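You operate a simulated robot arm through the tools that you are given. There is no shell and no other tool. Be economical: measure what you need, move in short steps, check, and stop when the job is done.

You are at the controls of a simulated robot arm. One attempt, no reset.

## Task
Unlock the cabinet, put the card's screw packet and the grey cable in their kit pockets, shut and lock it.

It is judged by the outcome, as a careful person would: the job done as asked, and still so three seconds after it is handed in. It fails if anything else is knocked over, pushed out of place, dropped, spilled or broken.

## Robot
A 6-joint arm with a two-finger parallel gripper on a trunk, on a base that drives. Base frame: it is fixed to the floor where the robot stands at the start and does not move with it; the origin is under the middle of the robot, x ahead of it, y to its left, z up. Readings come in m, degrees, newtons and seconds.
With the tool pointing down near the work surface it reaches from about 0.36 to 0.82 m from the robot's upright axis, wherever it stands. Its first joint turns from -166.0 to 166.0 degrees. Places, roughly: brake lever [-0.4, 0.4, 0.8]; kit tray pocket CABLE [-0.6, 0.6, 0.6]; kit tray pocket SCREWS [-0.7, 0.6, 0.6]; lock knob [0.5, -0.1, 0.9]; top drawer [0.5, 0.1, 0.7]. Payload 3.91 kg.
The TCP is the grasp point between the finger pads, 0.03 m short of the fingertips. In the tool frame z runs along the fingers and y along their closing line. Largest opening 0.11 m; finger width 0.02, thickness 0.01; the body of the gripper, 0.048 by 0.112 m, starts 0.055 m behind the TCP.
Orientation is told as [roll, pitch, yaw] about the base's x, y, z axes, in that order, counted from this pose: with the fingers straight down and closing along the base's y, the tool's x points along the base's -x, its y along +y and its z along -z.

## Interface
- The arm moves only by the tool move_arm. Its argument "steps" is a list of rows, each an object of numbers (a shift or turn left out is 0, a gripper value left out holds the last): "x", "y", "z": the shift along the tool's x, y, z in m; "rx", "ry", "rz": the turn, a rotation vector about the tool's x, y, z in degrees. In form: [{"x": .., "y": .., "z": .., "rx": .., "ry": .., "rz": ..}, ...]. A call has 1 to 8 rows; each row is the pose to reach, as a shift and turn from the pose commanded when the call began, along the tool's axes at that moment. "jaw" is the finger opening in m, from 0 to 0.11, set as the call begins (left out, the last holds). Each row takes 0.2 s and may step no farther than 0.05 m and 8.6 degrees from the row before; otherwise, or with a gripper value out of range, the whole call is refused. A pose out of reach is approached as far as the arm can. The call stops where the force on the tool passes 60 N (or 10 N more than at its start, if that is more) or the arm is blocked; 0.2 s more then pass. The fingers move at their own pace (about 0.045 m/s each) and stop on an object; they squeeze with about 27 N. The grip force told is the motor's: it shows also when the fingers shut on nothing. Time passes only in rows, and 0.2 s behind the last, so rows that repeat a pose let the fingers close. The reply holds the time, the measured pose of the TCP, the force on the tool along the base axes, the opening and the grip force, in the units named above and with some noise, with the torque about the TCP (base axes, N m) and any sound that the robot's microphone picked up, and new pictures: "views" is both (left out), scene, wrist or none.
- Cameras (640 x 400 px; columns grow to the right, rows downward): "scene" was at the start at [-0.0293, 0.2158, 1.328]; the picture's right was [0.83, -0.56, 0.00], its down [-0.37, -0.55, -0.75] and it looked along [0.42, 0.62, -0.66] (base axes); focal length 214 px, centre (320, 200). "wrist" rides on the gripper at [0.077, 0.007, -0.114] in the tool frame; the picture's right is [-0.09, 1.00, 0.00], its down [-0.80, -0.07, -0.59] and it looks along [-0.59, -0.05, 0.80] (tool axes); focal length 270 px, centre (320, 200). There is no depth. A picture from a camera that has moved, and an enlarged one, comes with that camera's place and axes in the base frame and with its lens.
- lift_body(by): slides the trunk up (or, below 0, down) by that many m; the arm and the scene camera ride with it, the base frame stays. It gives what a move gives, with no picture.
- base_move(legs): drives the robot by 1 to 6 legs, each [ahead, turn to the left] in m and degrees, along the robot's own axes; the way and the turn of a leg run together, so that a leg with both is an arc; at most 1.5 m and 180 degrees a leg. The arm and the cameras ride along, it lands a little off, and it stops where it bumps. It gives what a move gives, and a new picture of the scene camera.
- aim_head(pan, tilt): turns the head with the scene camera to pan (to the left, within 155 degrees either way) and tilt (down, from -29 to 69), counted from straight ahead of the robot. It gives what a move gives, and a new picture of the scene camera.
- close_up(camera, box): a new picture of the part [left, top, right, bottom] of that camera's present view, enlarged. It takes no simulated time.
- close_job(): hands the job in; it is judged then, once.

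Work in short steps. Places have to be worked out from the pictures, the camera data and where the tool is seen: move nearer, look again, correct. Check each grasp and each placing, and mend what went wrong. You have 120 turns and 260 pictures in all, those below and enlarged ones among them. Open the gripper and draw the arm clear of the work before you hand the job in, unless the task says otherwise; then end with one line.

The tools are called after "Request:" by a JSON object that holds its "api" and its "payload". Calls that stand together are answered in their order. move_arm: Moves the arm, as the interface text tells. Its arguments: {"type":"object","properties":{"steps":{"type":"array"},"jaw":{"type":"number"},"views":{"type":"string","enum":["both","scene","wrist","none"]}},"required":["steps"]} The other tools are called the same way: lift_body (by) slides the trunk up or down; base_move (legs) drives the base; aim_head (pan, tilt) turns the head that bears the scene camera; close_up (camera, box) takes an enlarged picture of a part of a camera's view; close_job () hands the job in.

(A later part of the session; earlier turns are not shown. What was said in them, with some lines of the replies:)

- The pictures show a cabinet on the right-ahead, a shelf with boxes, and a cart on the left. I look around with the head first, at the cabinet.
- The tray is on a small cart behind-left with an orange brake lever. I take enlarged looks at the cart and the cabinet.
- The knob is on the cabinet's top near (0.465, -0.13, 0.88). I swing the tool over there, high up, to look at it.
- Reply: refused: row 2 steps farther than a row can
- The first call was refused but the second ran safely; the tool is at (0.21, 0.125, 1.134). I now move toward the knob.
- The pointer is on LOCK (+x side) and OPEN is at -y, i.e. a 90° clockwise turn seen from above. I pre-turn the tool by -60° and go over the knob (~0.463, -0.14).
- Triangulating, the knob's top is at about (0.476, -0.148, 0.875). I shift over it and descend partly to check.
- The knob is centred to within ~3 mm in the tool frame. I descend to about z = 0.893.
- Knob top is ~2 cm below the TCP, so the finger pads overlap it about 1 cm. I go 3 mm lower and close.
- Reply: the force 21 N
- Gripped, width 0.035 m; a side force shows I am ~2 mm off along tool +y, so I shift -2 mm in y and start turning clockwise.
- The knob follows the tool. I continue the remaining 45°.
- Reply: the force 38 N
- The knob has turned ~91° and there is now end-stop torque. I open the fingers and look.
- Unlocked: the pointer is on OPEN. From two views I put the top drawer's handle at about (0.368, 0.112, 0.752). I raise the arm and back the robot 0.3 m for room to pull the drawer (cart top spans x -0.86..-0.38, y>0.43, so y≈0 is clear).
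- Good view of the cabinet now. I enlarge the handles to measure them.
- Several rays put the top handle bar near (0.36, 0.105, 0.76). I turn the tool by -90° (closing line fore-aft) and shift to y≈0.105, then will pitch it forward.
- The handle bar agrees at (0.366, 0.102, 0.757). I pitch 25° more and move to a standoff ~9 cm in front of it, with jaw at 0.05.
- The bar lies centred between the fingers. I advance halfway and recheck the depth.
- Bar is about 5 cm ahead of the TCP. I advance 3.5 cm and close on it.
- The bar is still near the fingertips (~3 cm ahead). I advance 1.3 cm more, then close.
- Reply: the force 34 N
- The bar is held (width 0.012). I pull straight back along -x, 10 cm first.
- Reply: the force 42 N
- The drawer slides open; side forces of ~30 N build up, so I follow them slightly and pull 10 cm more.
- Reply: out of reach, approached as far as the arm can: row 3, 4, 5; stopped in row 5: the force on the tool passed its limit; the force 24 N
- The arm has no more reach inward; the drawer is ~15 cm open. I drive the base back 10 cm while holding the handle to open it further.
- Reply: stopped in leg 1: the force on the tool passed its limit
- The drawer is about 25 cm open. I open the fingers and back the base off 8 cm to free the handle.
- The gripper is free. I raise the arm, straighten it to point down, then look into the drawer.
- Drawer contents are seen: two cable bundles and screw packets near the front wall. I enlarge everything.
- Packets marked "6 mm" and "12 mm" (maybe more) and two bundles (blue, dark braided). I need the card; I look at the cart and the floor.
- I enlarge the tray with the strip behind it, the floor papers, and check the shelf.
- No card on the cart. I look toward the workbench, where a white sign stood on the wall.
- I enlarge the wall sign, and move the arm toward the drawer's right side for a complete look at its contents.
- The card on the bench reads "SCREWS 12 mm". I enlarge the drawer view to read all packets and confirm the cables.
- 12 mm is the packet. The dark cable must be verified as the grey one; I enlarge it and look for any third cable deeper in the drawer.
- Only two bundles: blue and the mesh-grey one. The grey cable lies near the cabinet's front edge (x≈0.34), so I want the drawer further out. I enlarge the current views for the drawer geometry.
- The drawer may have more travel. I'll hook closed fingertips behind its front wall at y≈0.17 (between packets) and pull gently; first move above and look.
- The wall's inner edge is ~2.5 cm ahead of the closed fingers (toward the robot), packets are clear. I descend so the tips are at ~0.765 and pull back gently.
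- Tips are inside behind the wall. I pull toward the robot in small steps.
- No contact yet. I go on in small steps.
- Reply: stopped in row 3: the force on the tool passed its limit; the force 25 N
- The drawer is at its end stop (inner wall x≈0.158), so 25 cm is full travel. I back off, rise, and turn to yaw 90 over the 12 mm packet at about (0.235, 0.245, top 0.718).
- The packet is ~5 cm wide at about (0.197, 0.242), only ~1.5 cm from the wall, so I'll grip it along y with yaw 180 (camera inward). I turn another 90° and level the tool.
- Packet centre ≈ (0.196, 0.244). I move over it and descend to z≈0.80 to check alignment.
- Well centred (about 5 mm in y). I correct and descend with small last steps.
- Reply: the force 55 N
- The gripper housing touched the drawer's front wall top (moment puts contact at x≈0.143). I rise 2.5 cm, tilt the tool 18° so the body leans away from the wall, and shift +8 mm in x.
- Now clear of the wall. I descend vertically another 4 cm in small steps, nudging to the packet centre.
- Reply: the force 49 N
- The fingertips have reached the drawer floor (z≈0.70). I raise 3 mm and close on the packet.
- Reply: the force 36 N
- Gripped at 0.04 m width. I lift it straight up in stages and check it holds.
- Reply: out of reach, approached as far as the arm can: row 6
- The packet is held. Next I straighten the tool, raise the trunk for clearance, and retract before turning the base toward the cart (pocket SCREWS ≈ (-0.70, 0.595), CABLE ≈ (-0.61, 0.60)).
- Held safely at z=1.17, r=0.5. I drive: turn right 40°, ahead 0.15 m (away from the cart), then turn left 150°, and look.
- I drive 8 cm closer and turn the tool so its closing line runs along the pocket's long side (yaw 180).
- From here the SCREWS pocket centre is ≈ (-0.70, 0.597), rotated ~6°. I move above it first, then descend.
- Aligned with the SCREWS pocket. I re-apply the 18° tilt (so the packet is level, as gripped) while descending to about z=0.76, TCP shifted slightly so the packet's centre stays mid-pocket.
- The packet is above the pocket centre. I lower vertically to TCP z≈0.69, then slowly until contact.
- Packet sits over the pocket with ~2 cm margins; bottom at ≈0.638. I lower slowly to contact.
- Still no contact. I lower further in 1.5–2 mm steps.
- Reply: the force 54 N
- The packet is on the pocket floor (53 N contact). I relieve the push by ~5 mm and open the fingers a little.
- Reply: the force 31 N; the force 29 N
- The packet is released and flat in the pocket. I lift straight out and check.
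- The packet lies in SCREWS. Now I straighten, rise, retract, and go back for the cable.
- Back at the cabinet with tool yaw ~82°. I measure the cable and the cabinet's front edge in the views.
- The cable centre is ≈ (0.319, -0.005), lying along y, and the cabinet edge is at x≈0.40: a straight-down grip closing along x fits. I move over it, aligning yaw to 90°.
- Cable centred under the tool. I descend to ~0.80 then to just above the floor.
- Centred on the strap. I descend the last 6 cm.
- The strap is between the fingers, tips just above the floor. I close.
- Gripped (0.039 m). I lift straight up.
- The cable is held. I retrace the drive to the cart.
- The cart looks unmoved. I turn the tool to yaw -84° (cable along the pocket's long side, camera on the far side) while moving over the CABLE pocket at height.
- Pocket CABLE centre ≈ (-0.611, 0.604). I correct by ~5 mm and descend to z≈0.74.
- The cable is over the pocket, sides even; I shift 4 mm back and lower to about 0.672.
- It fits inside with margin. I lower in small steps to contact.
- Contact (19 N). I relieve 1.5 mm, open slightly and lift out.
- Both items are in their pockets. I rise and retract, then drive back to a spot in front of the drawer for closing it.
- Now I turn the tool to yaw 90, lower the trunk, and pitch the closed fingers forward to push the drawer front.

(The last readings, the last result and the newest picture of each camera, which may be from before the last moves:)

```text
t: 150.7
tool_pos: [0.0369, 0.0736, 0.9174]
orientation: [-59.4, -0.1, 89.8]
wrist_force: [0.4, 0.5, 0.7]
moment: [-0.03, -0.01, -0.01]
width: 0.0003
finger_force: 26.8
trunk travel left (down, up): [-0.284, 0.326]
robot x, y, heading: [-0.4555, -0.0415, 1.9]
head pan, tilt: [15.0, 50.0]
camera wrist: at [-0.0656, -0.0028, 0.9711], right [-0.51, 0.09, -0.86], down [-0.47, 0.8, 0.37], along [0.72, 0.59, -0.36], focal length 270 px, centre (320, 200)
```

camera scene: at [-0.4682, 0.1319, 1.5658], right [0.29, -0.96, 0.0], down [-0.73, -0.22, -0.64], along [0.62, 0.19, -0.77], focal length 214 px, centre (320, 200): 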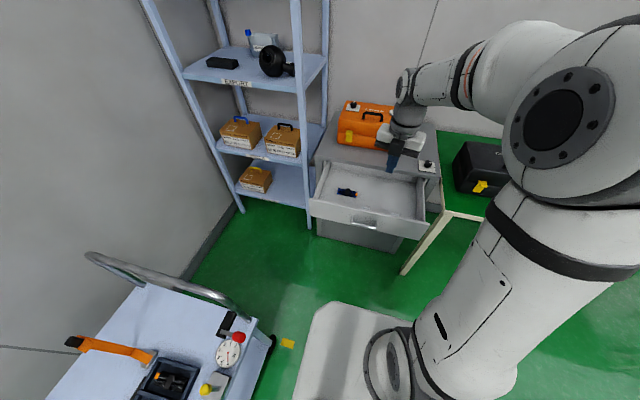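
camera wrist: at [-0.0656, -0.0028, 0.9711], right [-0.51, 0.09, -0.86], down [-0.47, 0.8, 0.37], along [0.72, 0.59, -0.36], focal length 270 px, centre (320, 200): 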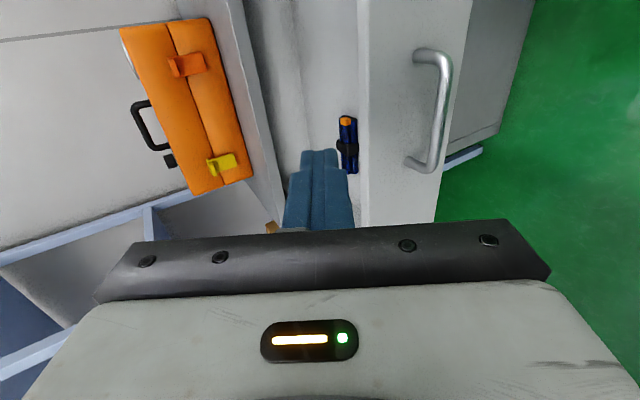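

I lower to just above handle height in front of the drawer face (tip z≈0.79), at y≈0.105.

Request:
{"api": "move_arm", "payload": {"steps": [{"x": -0.01, "z": 0.02, "y": 0.034}, {"x": -0.02, "z": 0.039, "y": 0.066}, {"x": -0.03, "z": 0.057, "y": 0.096}], "views": "wrist"}}

```text
t: 151.5
tool_pos: [0.0381, 0.1017, 0.8079]
orientation: [-59.4, 0.0, 89.9]
wrist_force: [0.0, 0.0, 0.5]
moment: [0.03, -0.01, 0.01]
width: 0.0
finger_force: 26.6
trunk travel left (down, up): [-0.284, 0.326]
robot x, y, heading: [-0.4556, -0.0404, 1.5]
head pan, tilt: [15.0, 50.0]
camera wrist: at [-0.0644, 0.0259, 0.8611], right [-0.51, 0.09, -0.86], down [-0.47, 0.8, 0.36], along [0.72, 0.59, -0.36], focal length 270 px, centre (320, 200)
```

wrist: 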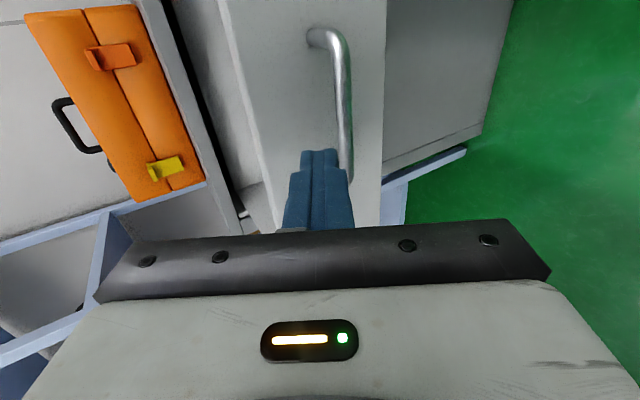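

Tips are above the bar line, aimed at the face. I push along +x in 2.5 cm steps.

Request:
{"api": "move_arm", "payload": {"steps": [{"z": 0.0215, "y": -0.0127}, {"z": 0.043, "y": -0.0255}, {"z": 0.0646, "y": -0.0382}, {"z": 0.0818, "y": -0.0484}], "views": "wrist"}}

```text
t: 152.5
tool_pos: [0.1341, 0.1035, 0.807]
orientation: [-59.5, 0.1, 90.0]
wrist_force: [1.3, 0.7, -1.0]
moment: [0.03, 0.01, 0.01]
width: 0.0001
finger_force: 27.2
trunk travel left (down, up): [-0.284, 0.326]
robot x, y, heading: [-0.4578, -0.039, 1.9]
head pan, tilt: [15.0, 50.0]
camera wrist: at [0.0312, 0.0259, 0.8592], right [-0.51, 0.09, -0.86], down [-0.47, 0.8, 0.36], along [0.72, 0.59, -0.36], focal length 270 px, centre (320, 200)
```

wrist: 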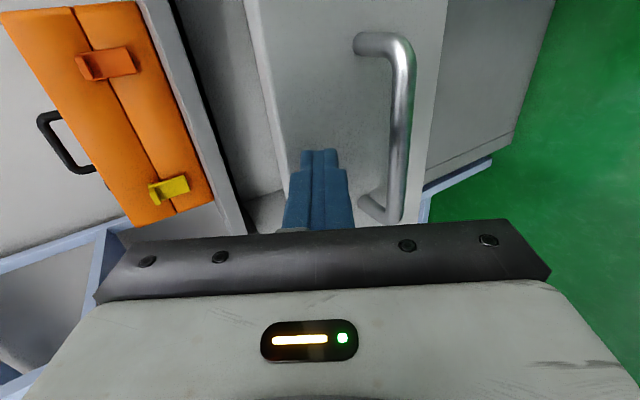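

The tips are near/at the face. I continue pushing and watch forces.

Request:
{"api": "move_arm", "payload": {"steps": [{"z": 0.0172, "y": -0.0102}, {"z": 0.0344, "y": -0.0204}, {"z": 0.0516, "y": -0.0306}, {"z": 0.0688, "y": -0.0408}, {"z": 0.086, "y": -0.051}], "views": "wrist"}}

```text
t: 153.7
tool_pos: [0.2342, 0.104, 0.8061]
orientation: [-59.4, 0.0, 89.9]
wrist_force: [0.9, 0.7, 0.1]
moment: [0.03, 0.0, 0.0]
width: 0.0
finger_force: 26.9
trunk travel left (down, up): [-0.284, 0.326]
robot x, y, heading: [-0.4587, -0.0398, 2.2]
head pan, tilt: [15.0, 50.0]
camera wrist: at [0.1315, 0.0268, 0.8605], right [-0.51, 0.09, -0.86], down [-0.47, 0.8, 0.36], along [0.72, 0.59, -0.36], focal length 270 px, centre (320, 200)
```

wrist: 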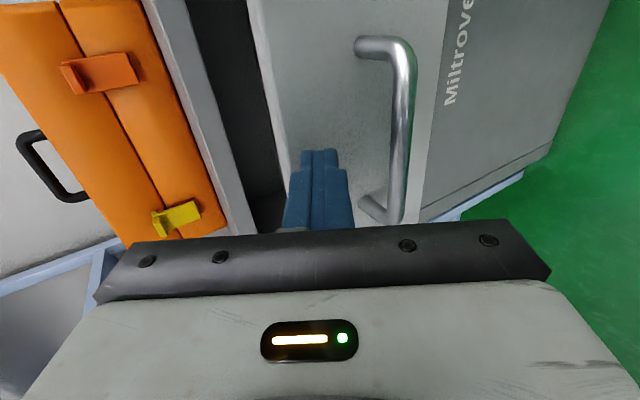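

The drawer follows without resistance. I continue.

Request:
{"api": "move_arm", "payload": {"steps": [{"z": 0.0172, "y": -0.0102}, {"z": 0.0344, "y": -0.0204}, {"z": 0.0516, "y": -0.0306}, {"z": 0.0688, "y": -0.0408}, {"z": 0.086, "y": -0.051}], "views": "both"}}

```text
t: 154.9
tool_pos: [0.3339, 0.1029, 0.8059]
orientation: [-59.4, -0.1, 89.9]
wrist_force: [0.4, -0.8, 0.5]
moment: [-0.01, -0.03, 0.01]
width: 0.0
finger_force: 27.2
trunk travel left (down, up): [-0.284, 0.326]
robot x, y, heading: [-0.4583, -0.0391, 1.7]
head pan, tilt: [15.0, 50.0]
camera scene: at [-0.4667, 0.1312, 1.3158], right [0.29, -0.96, 0.0], down [-0.73, -0.22, -0.64], along [0.61, 0.19, -0.77], focal length 214 px, centre (320, 200)
camera wrist: at [0.231, 0.0266, 0.8596], right [-0.51, 0.09, -0.86], down [-0.47, 0.8, 0.36], along [0.72, 0.59, -0.36], focal length 270 px, centre (320, 200)
```

scene: 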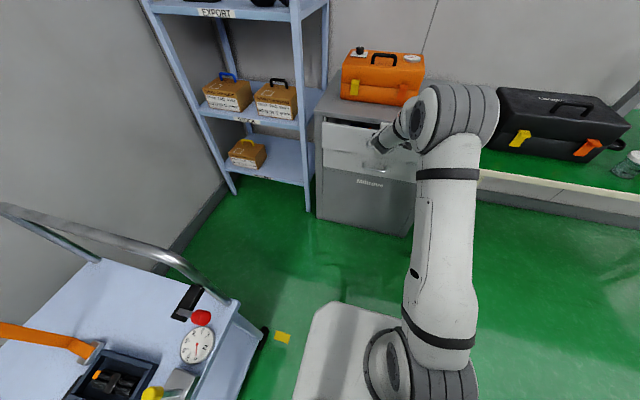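
wrist: 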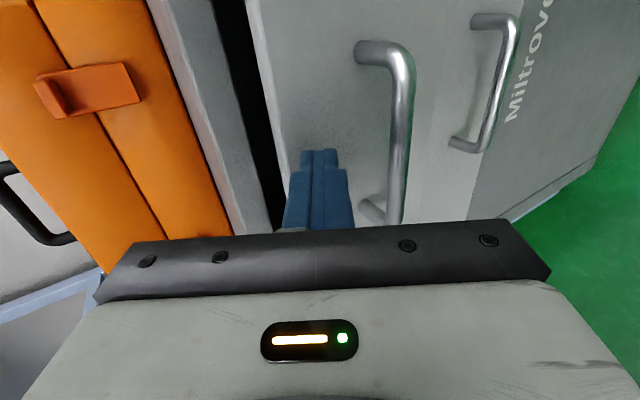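

About 3–4 cm remain. I push on in 1 cm steps until it stops.

Request:
{"api": "move_arm", "payload": {"steps": [{"z": 0.0086, "y": -0.0051}, {"z": 0.0172, "y": -0.0102}, {"z": 0.0258, "y": -0.0153}, {"z": 0.0344, "y": -0.0204}, {"z": 0.043, "y": -0.0255}], "views": "wrist"}}

```text
t: 156.1
tool_pos: [0.3744, 0.1022, 0.8061]
orientation: [-59.1, -0.1, 90.0]
wrist_force: [-42.0, -7.5, 13.7]
moment: [0.05, -0.1, 0.1]
width: 0.0
finger_force: 27.6
trunk travel left (down, up): [-0.284, 0.326]
robot x, y, heading: [-0.458, -0.0382, 2.2]
head pan, tilt: [15.0, 50.0]
stopped in row 5: the force on the tool passed its limit (the readings are from after the stop); the commanded pose is now the measured one
camera wrist: at [0.2718, 0.0257, 0.861], right [-0.51, 0.09, -0.85], down [-0.47, 0.8, 0.37], along [0.72, 0.59, -0.37], focal length 270 px, centre (320, 200)
```

wrist: 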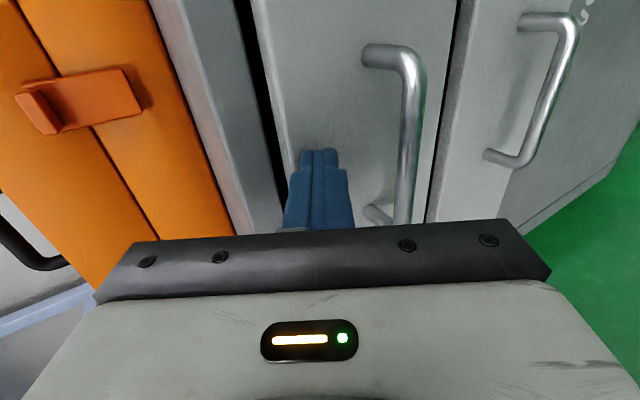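

The drawer is shut (firm stop, looks flush). I back off, rise, straighten, and drive forward to reach the lock knob.

Request:
{"api": "move_arm", "payload": {"steps": [{"z": -0.0344, "y": 0.0204}, {"z": -0.0688, "y": 0.0408}, {"z": -0.12, "y": 0.025}, {"z": -0.16, "y": -0.01}, {"z": -0.18, "y": -0.055, "rx": -8}, {"z": -0.2, "y": -0.1, "rx": -16}, {"z": -0.22, "y": -0.145, "rx": -24}, {"z": -0.24, "y": -0.19, "rx": -32}], "views": "none"}}

Request:
{"api": "move_arm", "payload": {"steps": [{"rx": -8.5, "z": -0.03}, {"rx": -17, "z": -0.06}, {"rx": -25, "z": -0.09}, {"rx": -27.3, "z": -0.1}], "jaw": 0.09, "views": "scene"}}

Request:
{"api": "close_up", "payload": {"camera": "scene", "box": [300, 70, 460, 250]}}

```text
refused: row 3 steps farther than a row can; nothing moved
```

```text
t: 157.1
tool_pos: [0.2922, 0.1029, 0.855]
orientation: [-31.5, 0.0, 90.1]
wrist_force: [1.2, -0.4, 0.4]
moment: [0.01, 0.0, -0.03]
width: 0.0865
finger_force: 0.1
trunk travel left (down, up): [-0.284, 0.326]
robot x, y, heading: [-0.4554, -0.038, 1.9]
head pan, tilt: [15.0, 50.0]
camera scene: at [-0.4672, 0.1311, 1.3158], right [0.29, -0.96, 0.0], down [-0.73, -0.22, -0.64], along [0.61, 0.19, -0.77], focal length 214 px, centre (320, 200)
```

scene: 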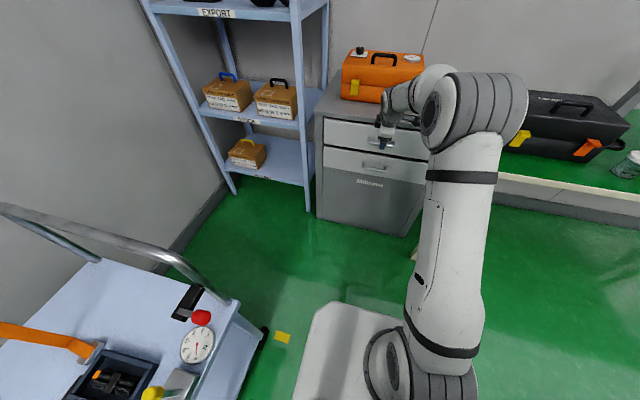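

```text
2.22 times, centred on (380, 160) of scene
camera zoom: at [-0.4672, 0.1311, 1.3158], right [0.29, -0.96, 0.0], down [-0.73, -0.22, -0.64], along [0.61, 0.19, -0.77], focal length 477 px, centre (187, 289)
```

zoom: 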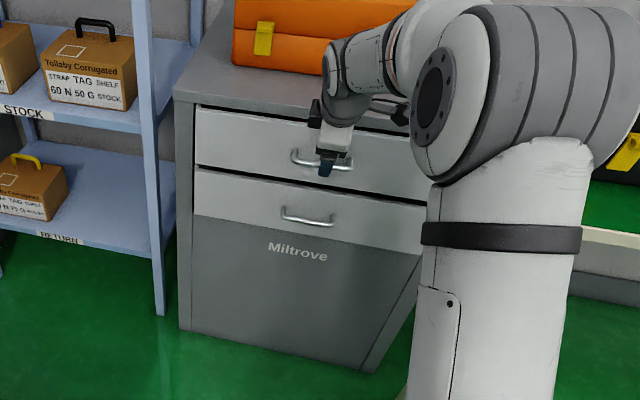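

The first call was refused but the second backed the tool off cleanly; the drawer is flush. I rise and straighten the tool.

Request:
{"api": "move_arm", "payload": {"steps": [{"z": -0.035, "y": -0.008, "rx": -6}, {"z": -0.075, "y": -0.018, "rx": -12}, {"z": -0.115, "y": -0.028, "rx": -19}, {"z": -0.155, "y": -0.04, "rx": -26}, {"z": -0.202, "y": -0.053, "rx": -31.5}], "views": "none"}}

Request:
{"api": "base_move", "payload": {"legs": [[0.4, 0]]}}

```text
t: 158.3
tool_pos: [0.2349, 0.1013, 1.0531]
orientation: [0.1, 0.0, 89.9]
wrist_force: [0.0, -0.8, -0.5]
moment: [-0.02, 0.02, 0.0]
width: 0.09
finger_force: 0.2
trunk travel left (down, up): [-0.284, 0.326]
robot x, y, heading: [-0.4595, -0.039, 1.8]
head pan, tilt: [15.0, 50.0]
```

```text
t: 160.8
tool_pos: [0.635, 0.1133, 1.0551]
orientation: [0.0, 0.0, 89.9]
wrist_force: [-0.3, 0.3, 0.8]
moment: [0.01, 0.02, -0.04]
width: 0.0901
finger_force: 0.2
trunk travel left (down, up): [-0.284, 0.326]
robot x, y, heading: [-0.0587, -0.0262, 1.7]
head pan, tilt: [15.0, 50.0]
camera scene: at [-0.0647, 0.1446, 1.3158], right [0.29, -0.96, 0.0], down [-0.73, -0.22, -0.64], along [0.62, 0.19, -0.77], focal length 214 px, centre (320, 200)
```

scene: 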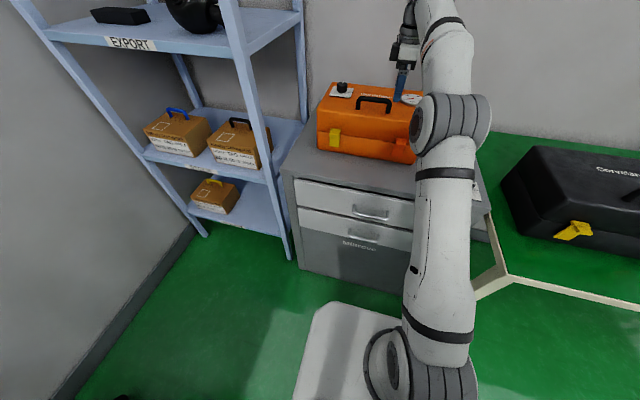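

The tool came over the orange case (no contact). I raise it first, then move back and sideways toward the knob.

Request:
{"api": "move_arm", "payload": {"steps": [{"z": -0.05}, {"z": -0.1}, {"z": -0.1, "y": 0.045}, {"z": -0.1, "y": 0.09}, {"z": -0.1, "y": 0.135}, {"z": -0.1, "y": 0.17, "x": 0.03}, {"z": -0.1, "y": 0.17, "x": 0.075}, {"z": -0.1, "y": 0.17, "x": 0.12}], "views": "both"}}

```text
t: 162.6
tool_pos: [0.4688, -0.0066, 1.1547]
orientation: [0.0, 0.1, 89.9]
wrist_force: [-0.5, 0.5, 0.7]
moment: [-0.02, 0.01, 0.0]
width: 0.0901
finger_force: 0.0
out of reach, approached as far as the arm can: row 1, 2, 3
trunk travel left (down, up): [-0.284, 0.326]
robot x, y, heading: [-0.0606, -0.0259, 1.9]
head pan, tilt: [15.0, 50.0]
camera scene: at [-0.0647, 0.1447, 1.3158], right [0.29, -0.96, 0.0], down [-0.73, -0.22, -0.64], along [0.62, 0.19, -0.77], focal length 214 px, centre (320, 200)
camera wrist: at [0.461, -0.0835, 1.2712], right [-1.0, 0.09, 0.0], down [0.07, 0.8, 0.59], along [0.05, 0.59, -0.8], focal length 270 px, centre (320, 200)
```

scene: 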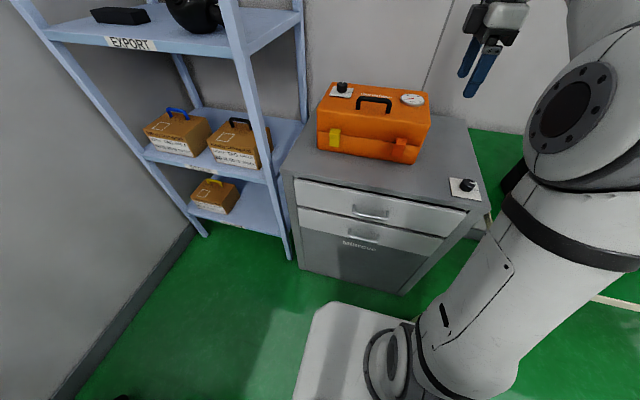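
wrist: 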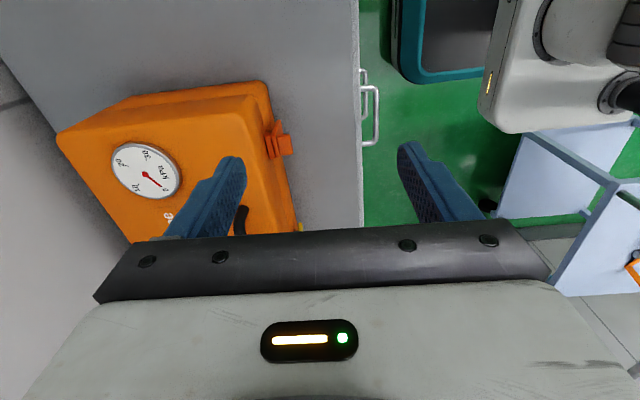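

Now I turn the tool to yaw -31° and move over the knob at (0.479, -0.146).

Request:
{"api": "move_arm", "payload": {"steps": [{"x": 0.018, "rz": 8}, {"x": 0.036, "rz": 16}, {"x": 0.054, "rz": 24}, {"x": 0.072, "rz": 32}, {"x": 0.09, "rz": 40}, {"x": 0.108, "rz": 48}, {"x": 0.126, "rz": 56}, {"x": 0.139, "y": -0.01, "rz": 64}], "views": "none"}}

Request:
{"api": "move_arm", "payload": {"steps": [{"z": 0.02, "rz": 8.2}, {"z": 0.04, "rz": 16.4}, {"z": 0.06, "rz": 24.6}, {"z": 0.08, "rz": 32.8}, {"z": 0.1, "rz": 41}, {"z": 0.12, "rz": 49.2}, {"z": 0.14, "rz": 57}, {"z": 0.19, "rz": 57}], "views": "wrist"}}

```text
t: 164.4
tool_pos: [0.4758, -0.145, 1.1527]
orientation: [0.1, 0.1, 25.7]
wrist_force: [0.3, -0.1, 0.1]
moment: [0.02, -0.02, 0.01]
width: 0.0899
finger_force: 0.1
trunk travel left (down, up): [-0.284, 0.326]
robot x, y, heading: [-0.0577, -0.0265, 2.0]
head pan, tilt: [15.0, 50.0]
```

```text
t: 166.2
tool_pos: [0.4788, -0.1455, 0.9647]
orientation: [-0.1, -0.1, -31.3]
wrist_force: [-0.5, -0.4, -0.2]
moment: [-0.01, -0.01, 0.0]
width: 0.0899
finger_force: 0.1
trunk travel left (down, up): [-0.284, 0.326]
robot x, y, heading: [-0.0571, -0.0214, 1.5]
head pan, tilt: [15.0, 50.0]
camera wrist: at [0.415, -0.0992, 1.0799], right [0.59, 0.81, 0.0], down [0.65, -0.48, 0.59], along [0.48, -0.35, -0.8], focal length 270 px, centre (320, 200)
```

wrist: 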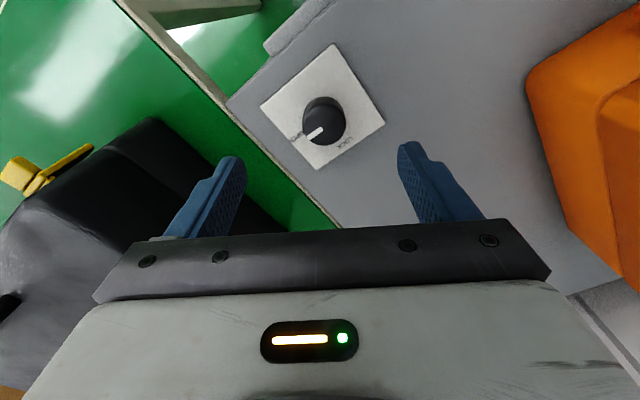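

Same picture as after unlocking; aligned. I descend to z≈0.891 and close.

Request:
{"api": "move_arm", "payload": {"steps": [{"x": -0.001, "z": 0.04}, {"x": -0.001, "z": 0.065}, {"x": -0.001, "z": 0.074}], "views": "none"}}

Request:
{"api": "move_arm", "payload": {"steps": [{"z": 0}, {"z": 0}, {"z": 0}, {"z": 0}, {"z": 0}], "jaw": 0.02, "views": "wrist"}}

```text
t: 167.0
tool_pos: [0.4769, -0.1453, 0.8891]
orientation: [-0.1, 0.0, -31.1]
wrist_force: [-0.4, -1.1, 0.0]
moment: [-0.04, 0.02, 0.02]
width: 0.0898
finger_force: 0.1
trunk travel left (down, up): [-0.284, 0.326]
robot x, y, heading: [-0.0568, -0.0229, 1.9]
head pan, tilt: [15.0, 50.0]
```

```text
t: 168.2
tool_pos: [0.4787, -0.1424, 0.8901]
orientation: [0.1, 0.0, -31.2]
wrist_force: [16.8, 30.6, 0.8]
moment: [1.35, -0.56, 0.21]
width: 0.0348
finger_force: 44.7
trunk travel left (down, up): [-0.284, 0.326]
robot x, y, heading: [-0.0599, -0.0235, 1.5]
head pan, tilt: [15.0, 50.0]
camera wrist: at [0.4164, -0.0971, 1.0054], right [0.59, 0.81, 0.0], down [0.65, -0.47, 0.59], along [0.48, -0.35, -0.8], focal length 270 px, centre (320, 200)
```

wrist: 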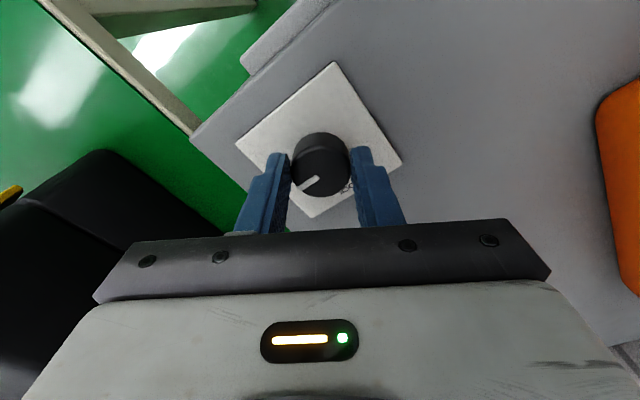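

Gripped with a 35 N side load; I shift 3 mm along tool +y to relieve it and turn counter-clockwise.

Request:
{"api": "move_arm", "payload": {"steps": [{"y": 0.003}, {"y": 0.003, "rz": -8}, {"y": 0.003, "rz": -16}, {"y": 0.003, "rz": -24}, {"y": 0.003, "rz": -32}, {"y": 0.003, "rz": -40}, {"y": 0.003, "rz": -46}], "views": "wrist"}}

```text
t: 169.8
tool_pos: [0.4784, -0.1464, 0.8903]
orientation: [-0.1, 0.0, 15.0]
wrist_force: [15.8, -16.1, 6.9]
moment: [-1.03, 0.25, -0.08]
width: 0.0347
finger_force: 45.1
trunk travel left (down, up): [-0.284, 0.326]
robot x, y, heading: [-0.0559, -0.0289, 1.5]
head pan, tilt: [15.0, 50.0]
camera wrist: at [0.4023, -0.159, 1.0055], right [-0.17, 0.98, 0.0], down [0.79, 0.14, 0.59], along [0.59, 0.1, -0.8], focal length 270 px, centre (320, 200)
```

wrist: 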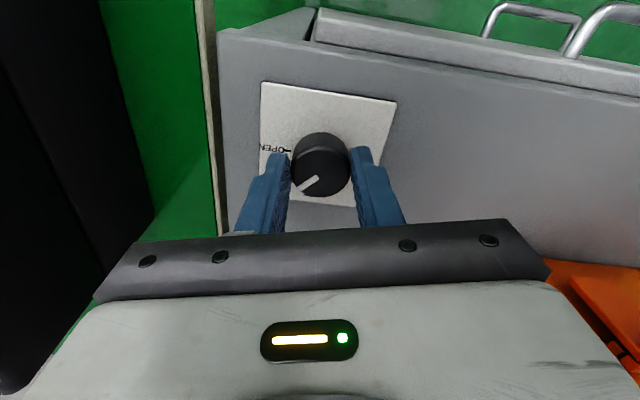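

The knob follows. I turn the remaining ~46°, easing the side load.

Request:
{"api": "move_arm", "payload": {"steps": [{"y": -0.001, "rz": -8}, {"y": -0.001, "rz": -16}, {"y": -0.001, "rz": -24}, {"y": -0.001, "rz": -32}, {"y": -0.001, "rz": -40}, {"y": -0.001, "rz": -46}, {"y": -0.001, "rz": -46}], "views": "wrist"}}

```text
t: 171.4
tool_pos: [0.4805, -0.1482, 0.8898]
orientation: [-0.2, 0.0, 60.9]
wrist_force: [21.0, -35.9, 10.1]
moment: [-0.78, -0.68, -0.44]
width: 0.0349
finger_force: 44.4
trunk travel left (down, up): [-0.284, 0.326]
robot x, y, heading: [-0.0581, -0.0237, 1.7]
head pan, tilt: [15.0, 50.0]
camera wrist: at [0.437, -0.2121, 1.0054], right [-0.83, 0.56, 0.0], down [0.45, 0.67, 0.6], along [0.34, 0.49, -0.8], focal length 270 px, centre (320, 200)
```

wrist: 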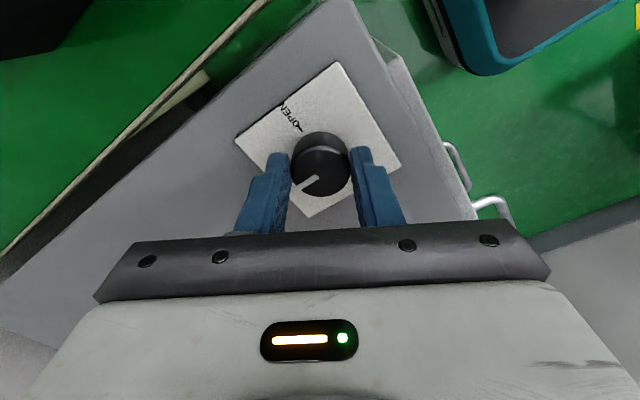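

The knob is at its end stop on the LOCK side. I open, lift clear and check the pointer and the drawer.

Request:
{"api": "move_arm", "payload": {"steps": [{"z": 0}, {"z": 0}, {"z": 0}, {"z": -0.03}, {"z": -0.07}, {"z": -0.12}], "jaw": 0.09, "views": "both"}}

Request:
{"api": "close_up", "payload": {"camera": "wrist", "box": [200, 20, 440, 200]}}

Request:
{"api": "close_up", "payload": {"camera": "scene", "box": [270, 60, 500, 300]}}

```text
t: 172.8
tool_pos: [0.4789, -0.1426, 1.0119]
orientation: [0.0, -0.1, 60.9]
wrist_force: [0.6, -0.8, 0.3]
moment: [0.0, 0.0, -0.01]
width: 0.0897
finger_force: 0.1
trunk travel left (down, up): [-0.284, 0.326]
robot x, y, heading: [-0.0568, -0.0228, 2.1]
head pan, tilt: [15.0, 50.0]
camera scene: at [-0.0649, 0.1446, 1.3158], right [0.29, -0.96, 0.0], down [-0.73, -0.22, -0.64], along [0.62, 0.19, -0.77], focal length 214 px, centre (320, 200)
camera wrist: at [0.4345, -0.2065, 1.1274], right [-0.83, 0.56, 0.0], down [0.45, 0.67, 0.59], along [0.33, 0.49, -0.8], focal length 270 px, centre (320, 200)
```

scene: 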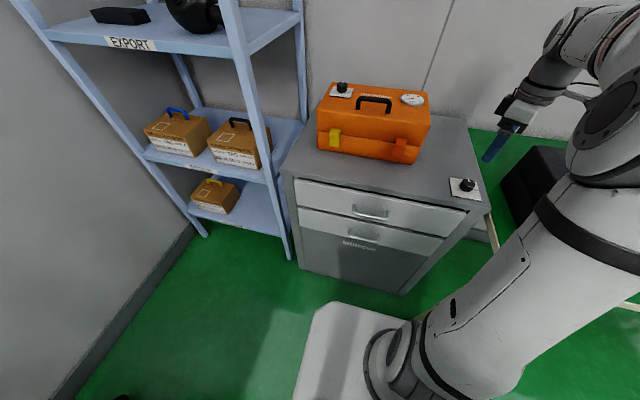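
wrist: 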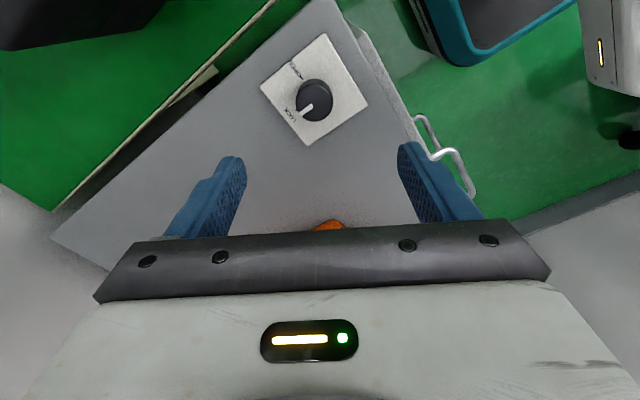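

```text
2.22 times, centred on (320, 110) of wrist
camera zoom: at [0.4345, -0.2065, 1.1274], right [-0.83, 0.56, 0.0], down [0.45, 0.67, 0.59], along [0.33, 0.49, -0.8], focal length 601 px, centre (320, 400)
```

zoom: 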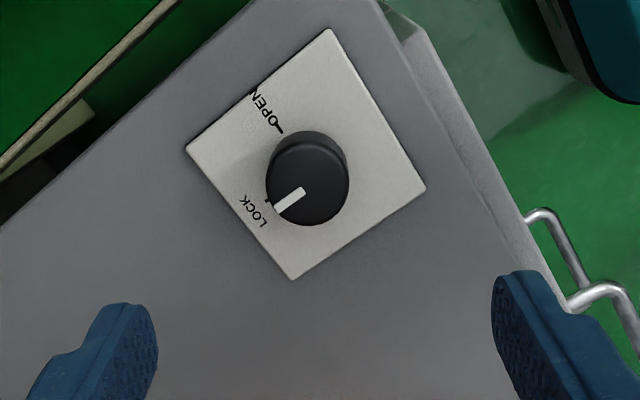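

```text
1.67 times, centred on (385, 180) of scene
camera zoom: at [-0.0649, 0.1446, 1.3158], right [0.29, -0.96, 0.0], down [-0.73, -0.22, -0.64], along [0.62, 0.19, -0.77], focal length 358 px, centre (212, 233)
```

zoom: 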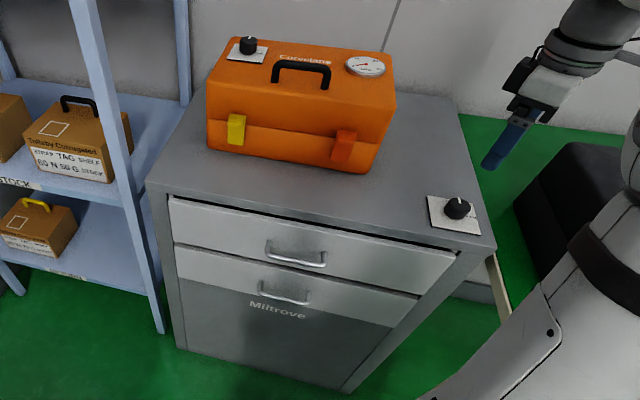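

The pointer is on the LOCK tick and both drawer fronts are flush. I raise the arm and draw it back clear, and take a last look at the cart.

Request:
{"api": "move_arm", "payload": {"steps": [{"z": -0.04}, {"z": -0.08}, {"z": -0.1, "x": 0.02, "y": 0.035}, {"z": -0.1, "x": 0.04, "y": 0.07}, {"z": -0.1, "x": 0.058, "y": 0.105}], "views": "none"}}

Request:
{"api": "aim_head", "payload": {"pan": 130, "tilt": 50}}

Request:
{"api": "close_up", "payload": {"camera": "scene", "box": [210, 60, 410, 300]}}

```text
t: 174.0
tool_pos: [0.3589, -0.1437, 1.1129]
orientation: [0.0, 0.0, 60.9]
wrist_force: [-0.3, 0.7, 1.1]
moment: [0.04, -0.02, -0.01]
width: 0.09
finger_force: 0.0
trunk travel left (down, up): [-0.284, 0.326]
robot x, y, heading: [-0.0553, -0.0254, 1.8]
head pan, tilt: [15.0, 50.0]
```

```text
t: 175.9
tool_pos: [0.3606, -0.1434, 1.1132]
orientation: [0.0, 0.0, 60.9]
wrist_force: [0.1, 0.0, -0.3]
moment: [-0.03, -0.01, 0.0]
width: 0.0901
finger_force: 0.0
trunk travel left (down, up): [-0.284, 0.326]
robot x, y, heading: [-0.058, -0.0227, 1.9]
head pan, tilt: [130.0, 50.0]
camera scene: at [-0.19, 0.1797, 1.3158], right [0.75, 0.67, 0.0], down [0.51, -0.57, -0.64], along [-0.43, 0.48, -0.77], focal length 214 px, centre (320, 200)
```

scene: 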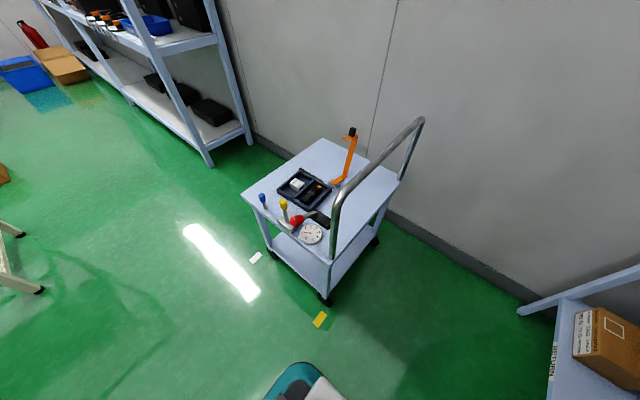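

```text
1.67 times, centred on (310, 180) of scene
camera zoom: at [-0.19, 0.1797, 1.3158], right [0.75, 0.67, 0.0], down [0.51, -0.57, -0.64], along [-0.43, 0.48, -0.77], focal length 358 px, centre (337, 233)
```

zoom: 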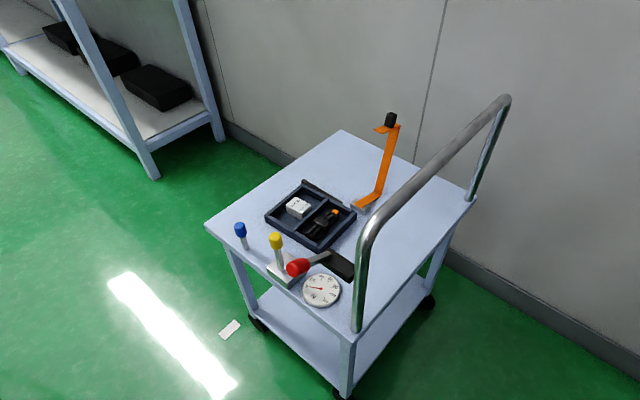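

Both items lie in their pockets, the cart is undisturbed, the drawer is shut and the knob is on LOCK; the gripper is open and clear. I hand the job in.

Request:
{"api": "close_job", "payload": {}}

```text
The job is handed in.
```

The cabinet is shut and its knob is on LOCK. The 12 mm screw packet named on the card is in SCREWS, and the grey braided cable is in CABLE. I didn't tug the drawer to test the lock.
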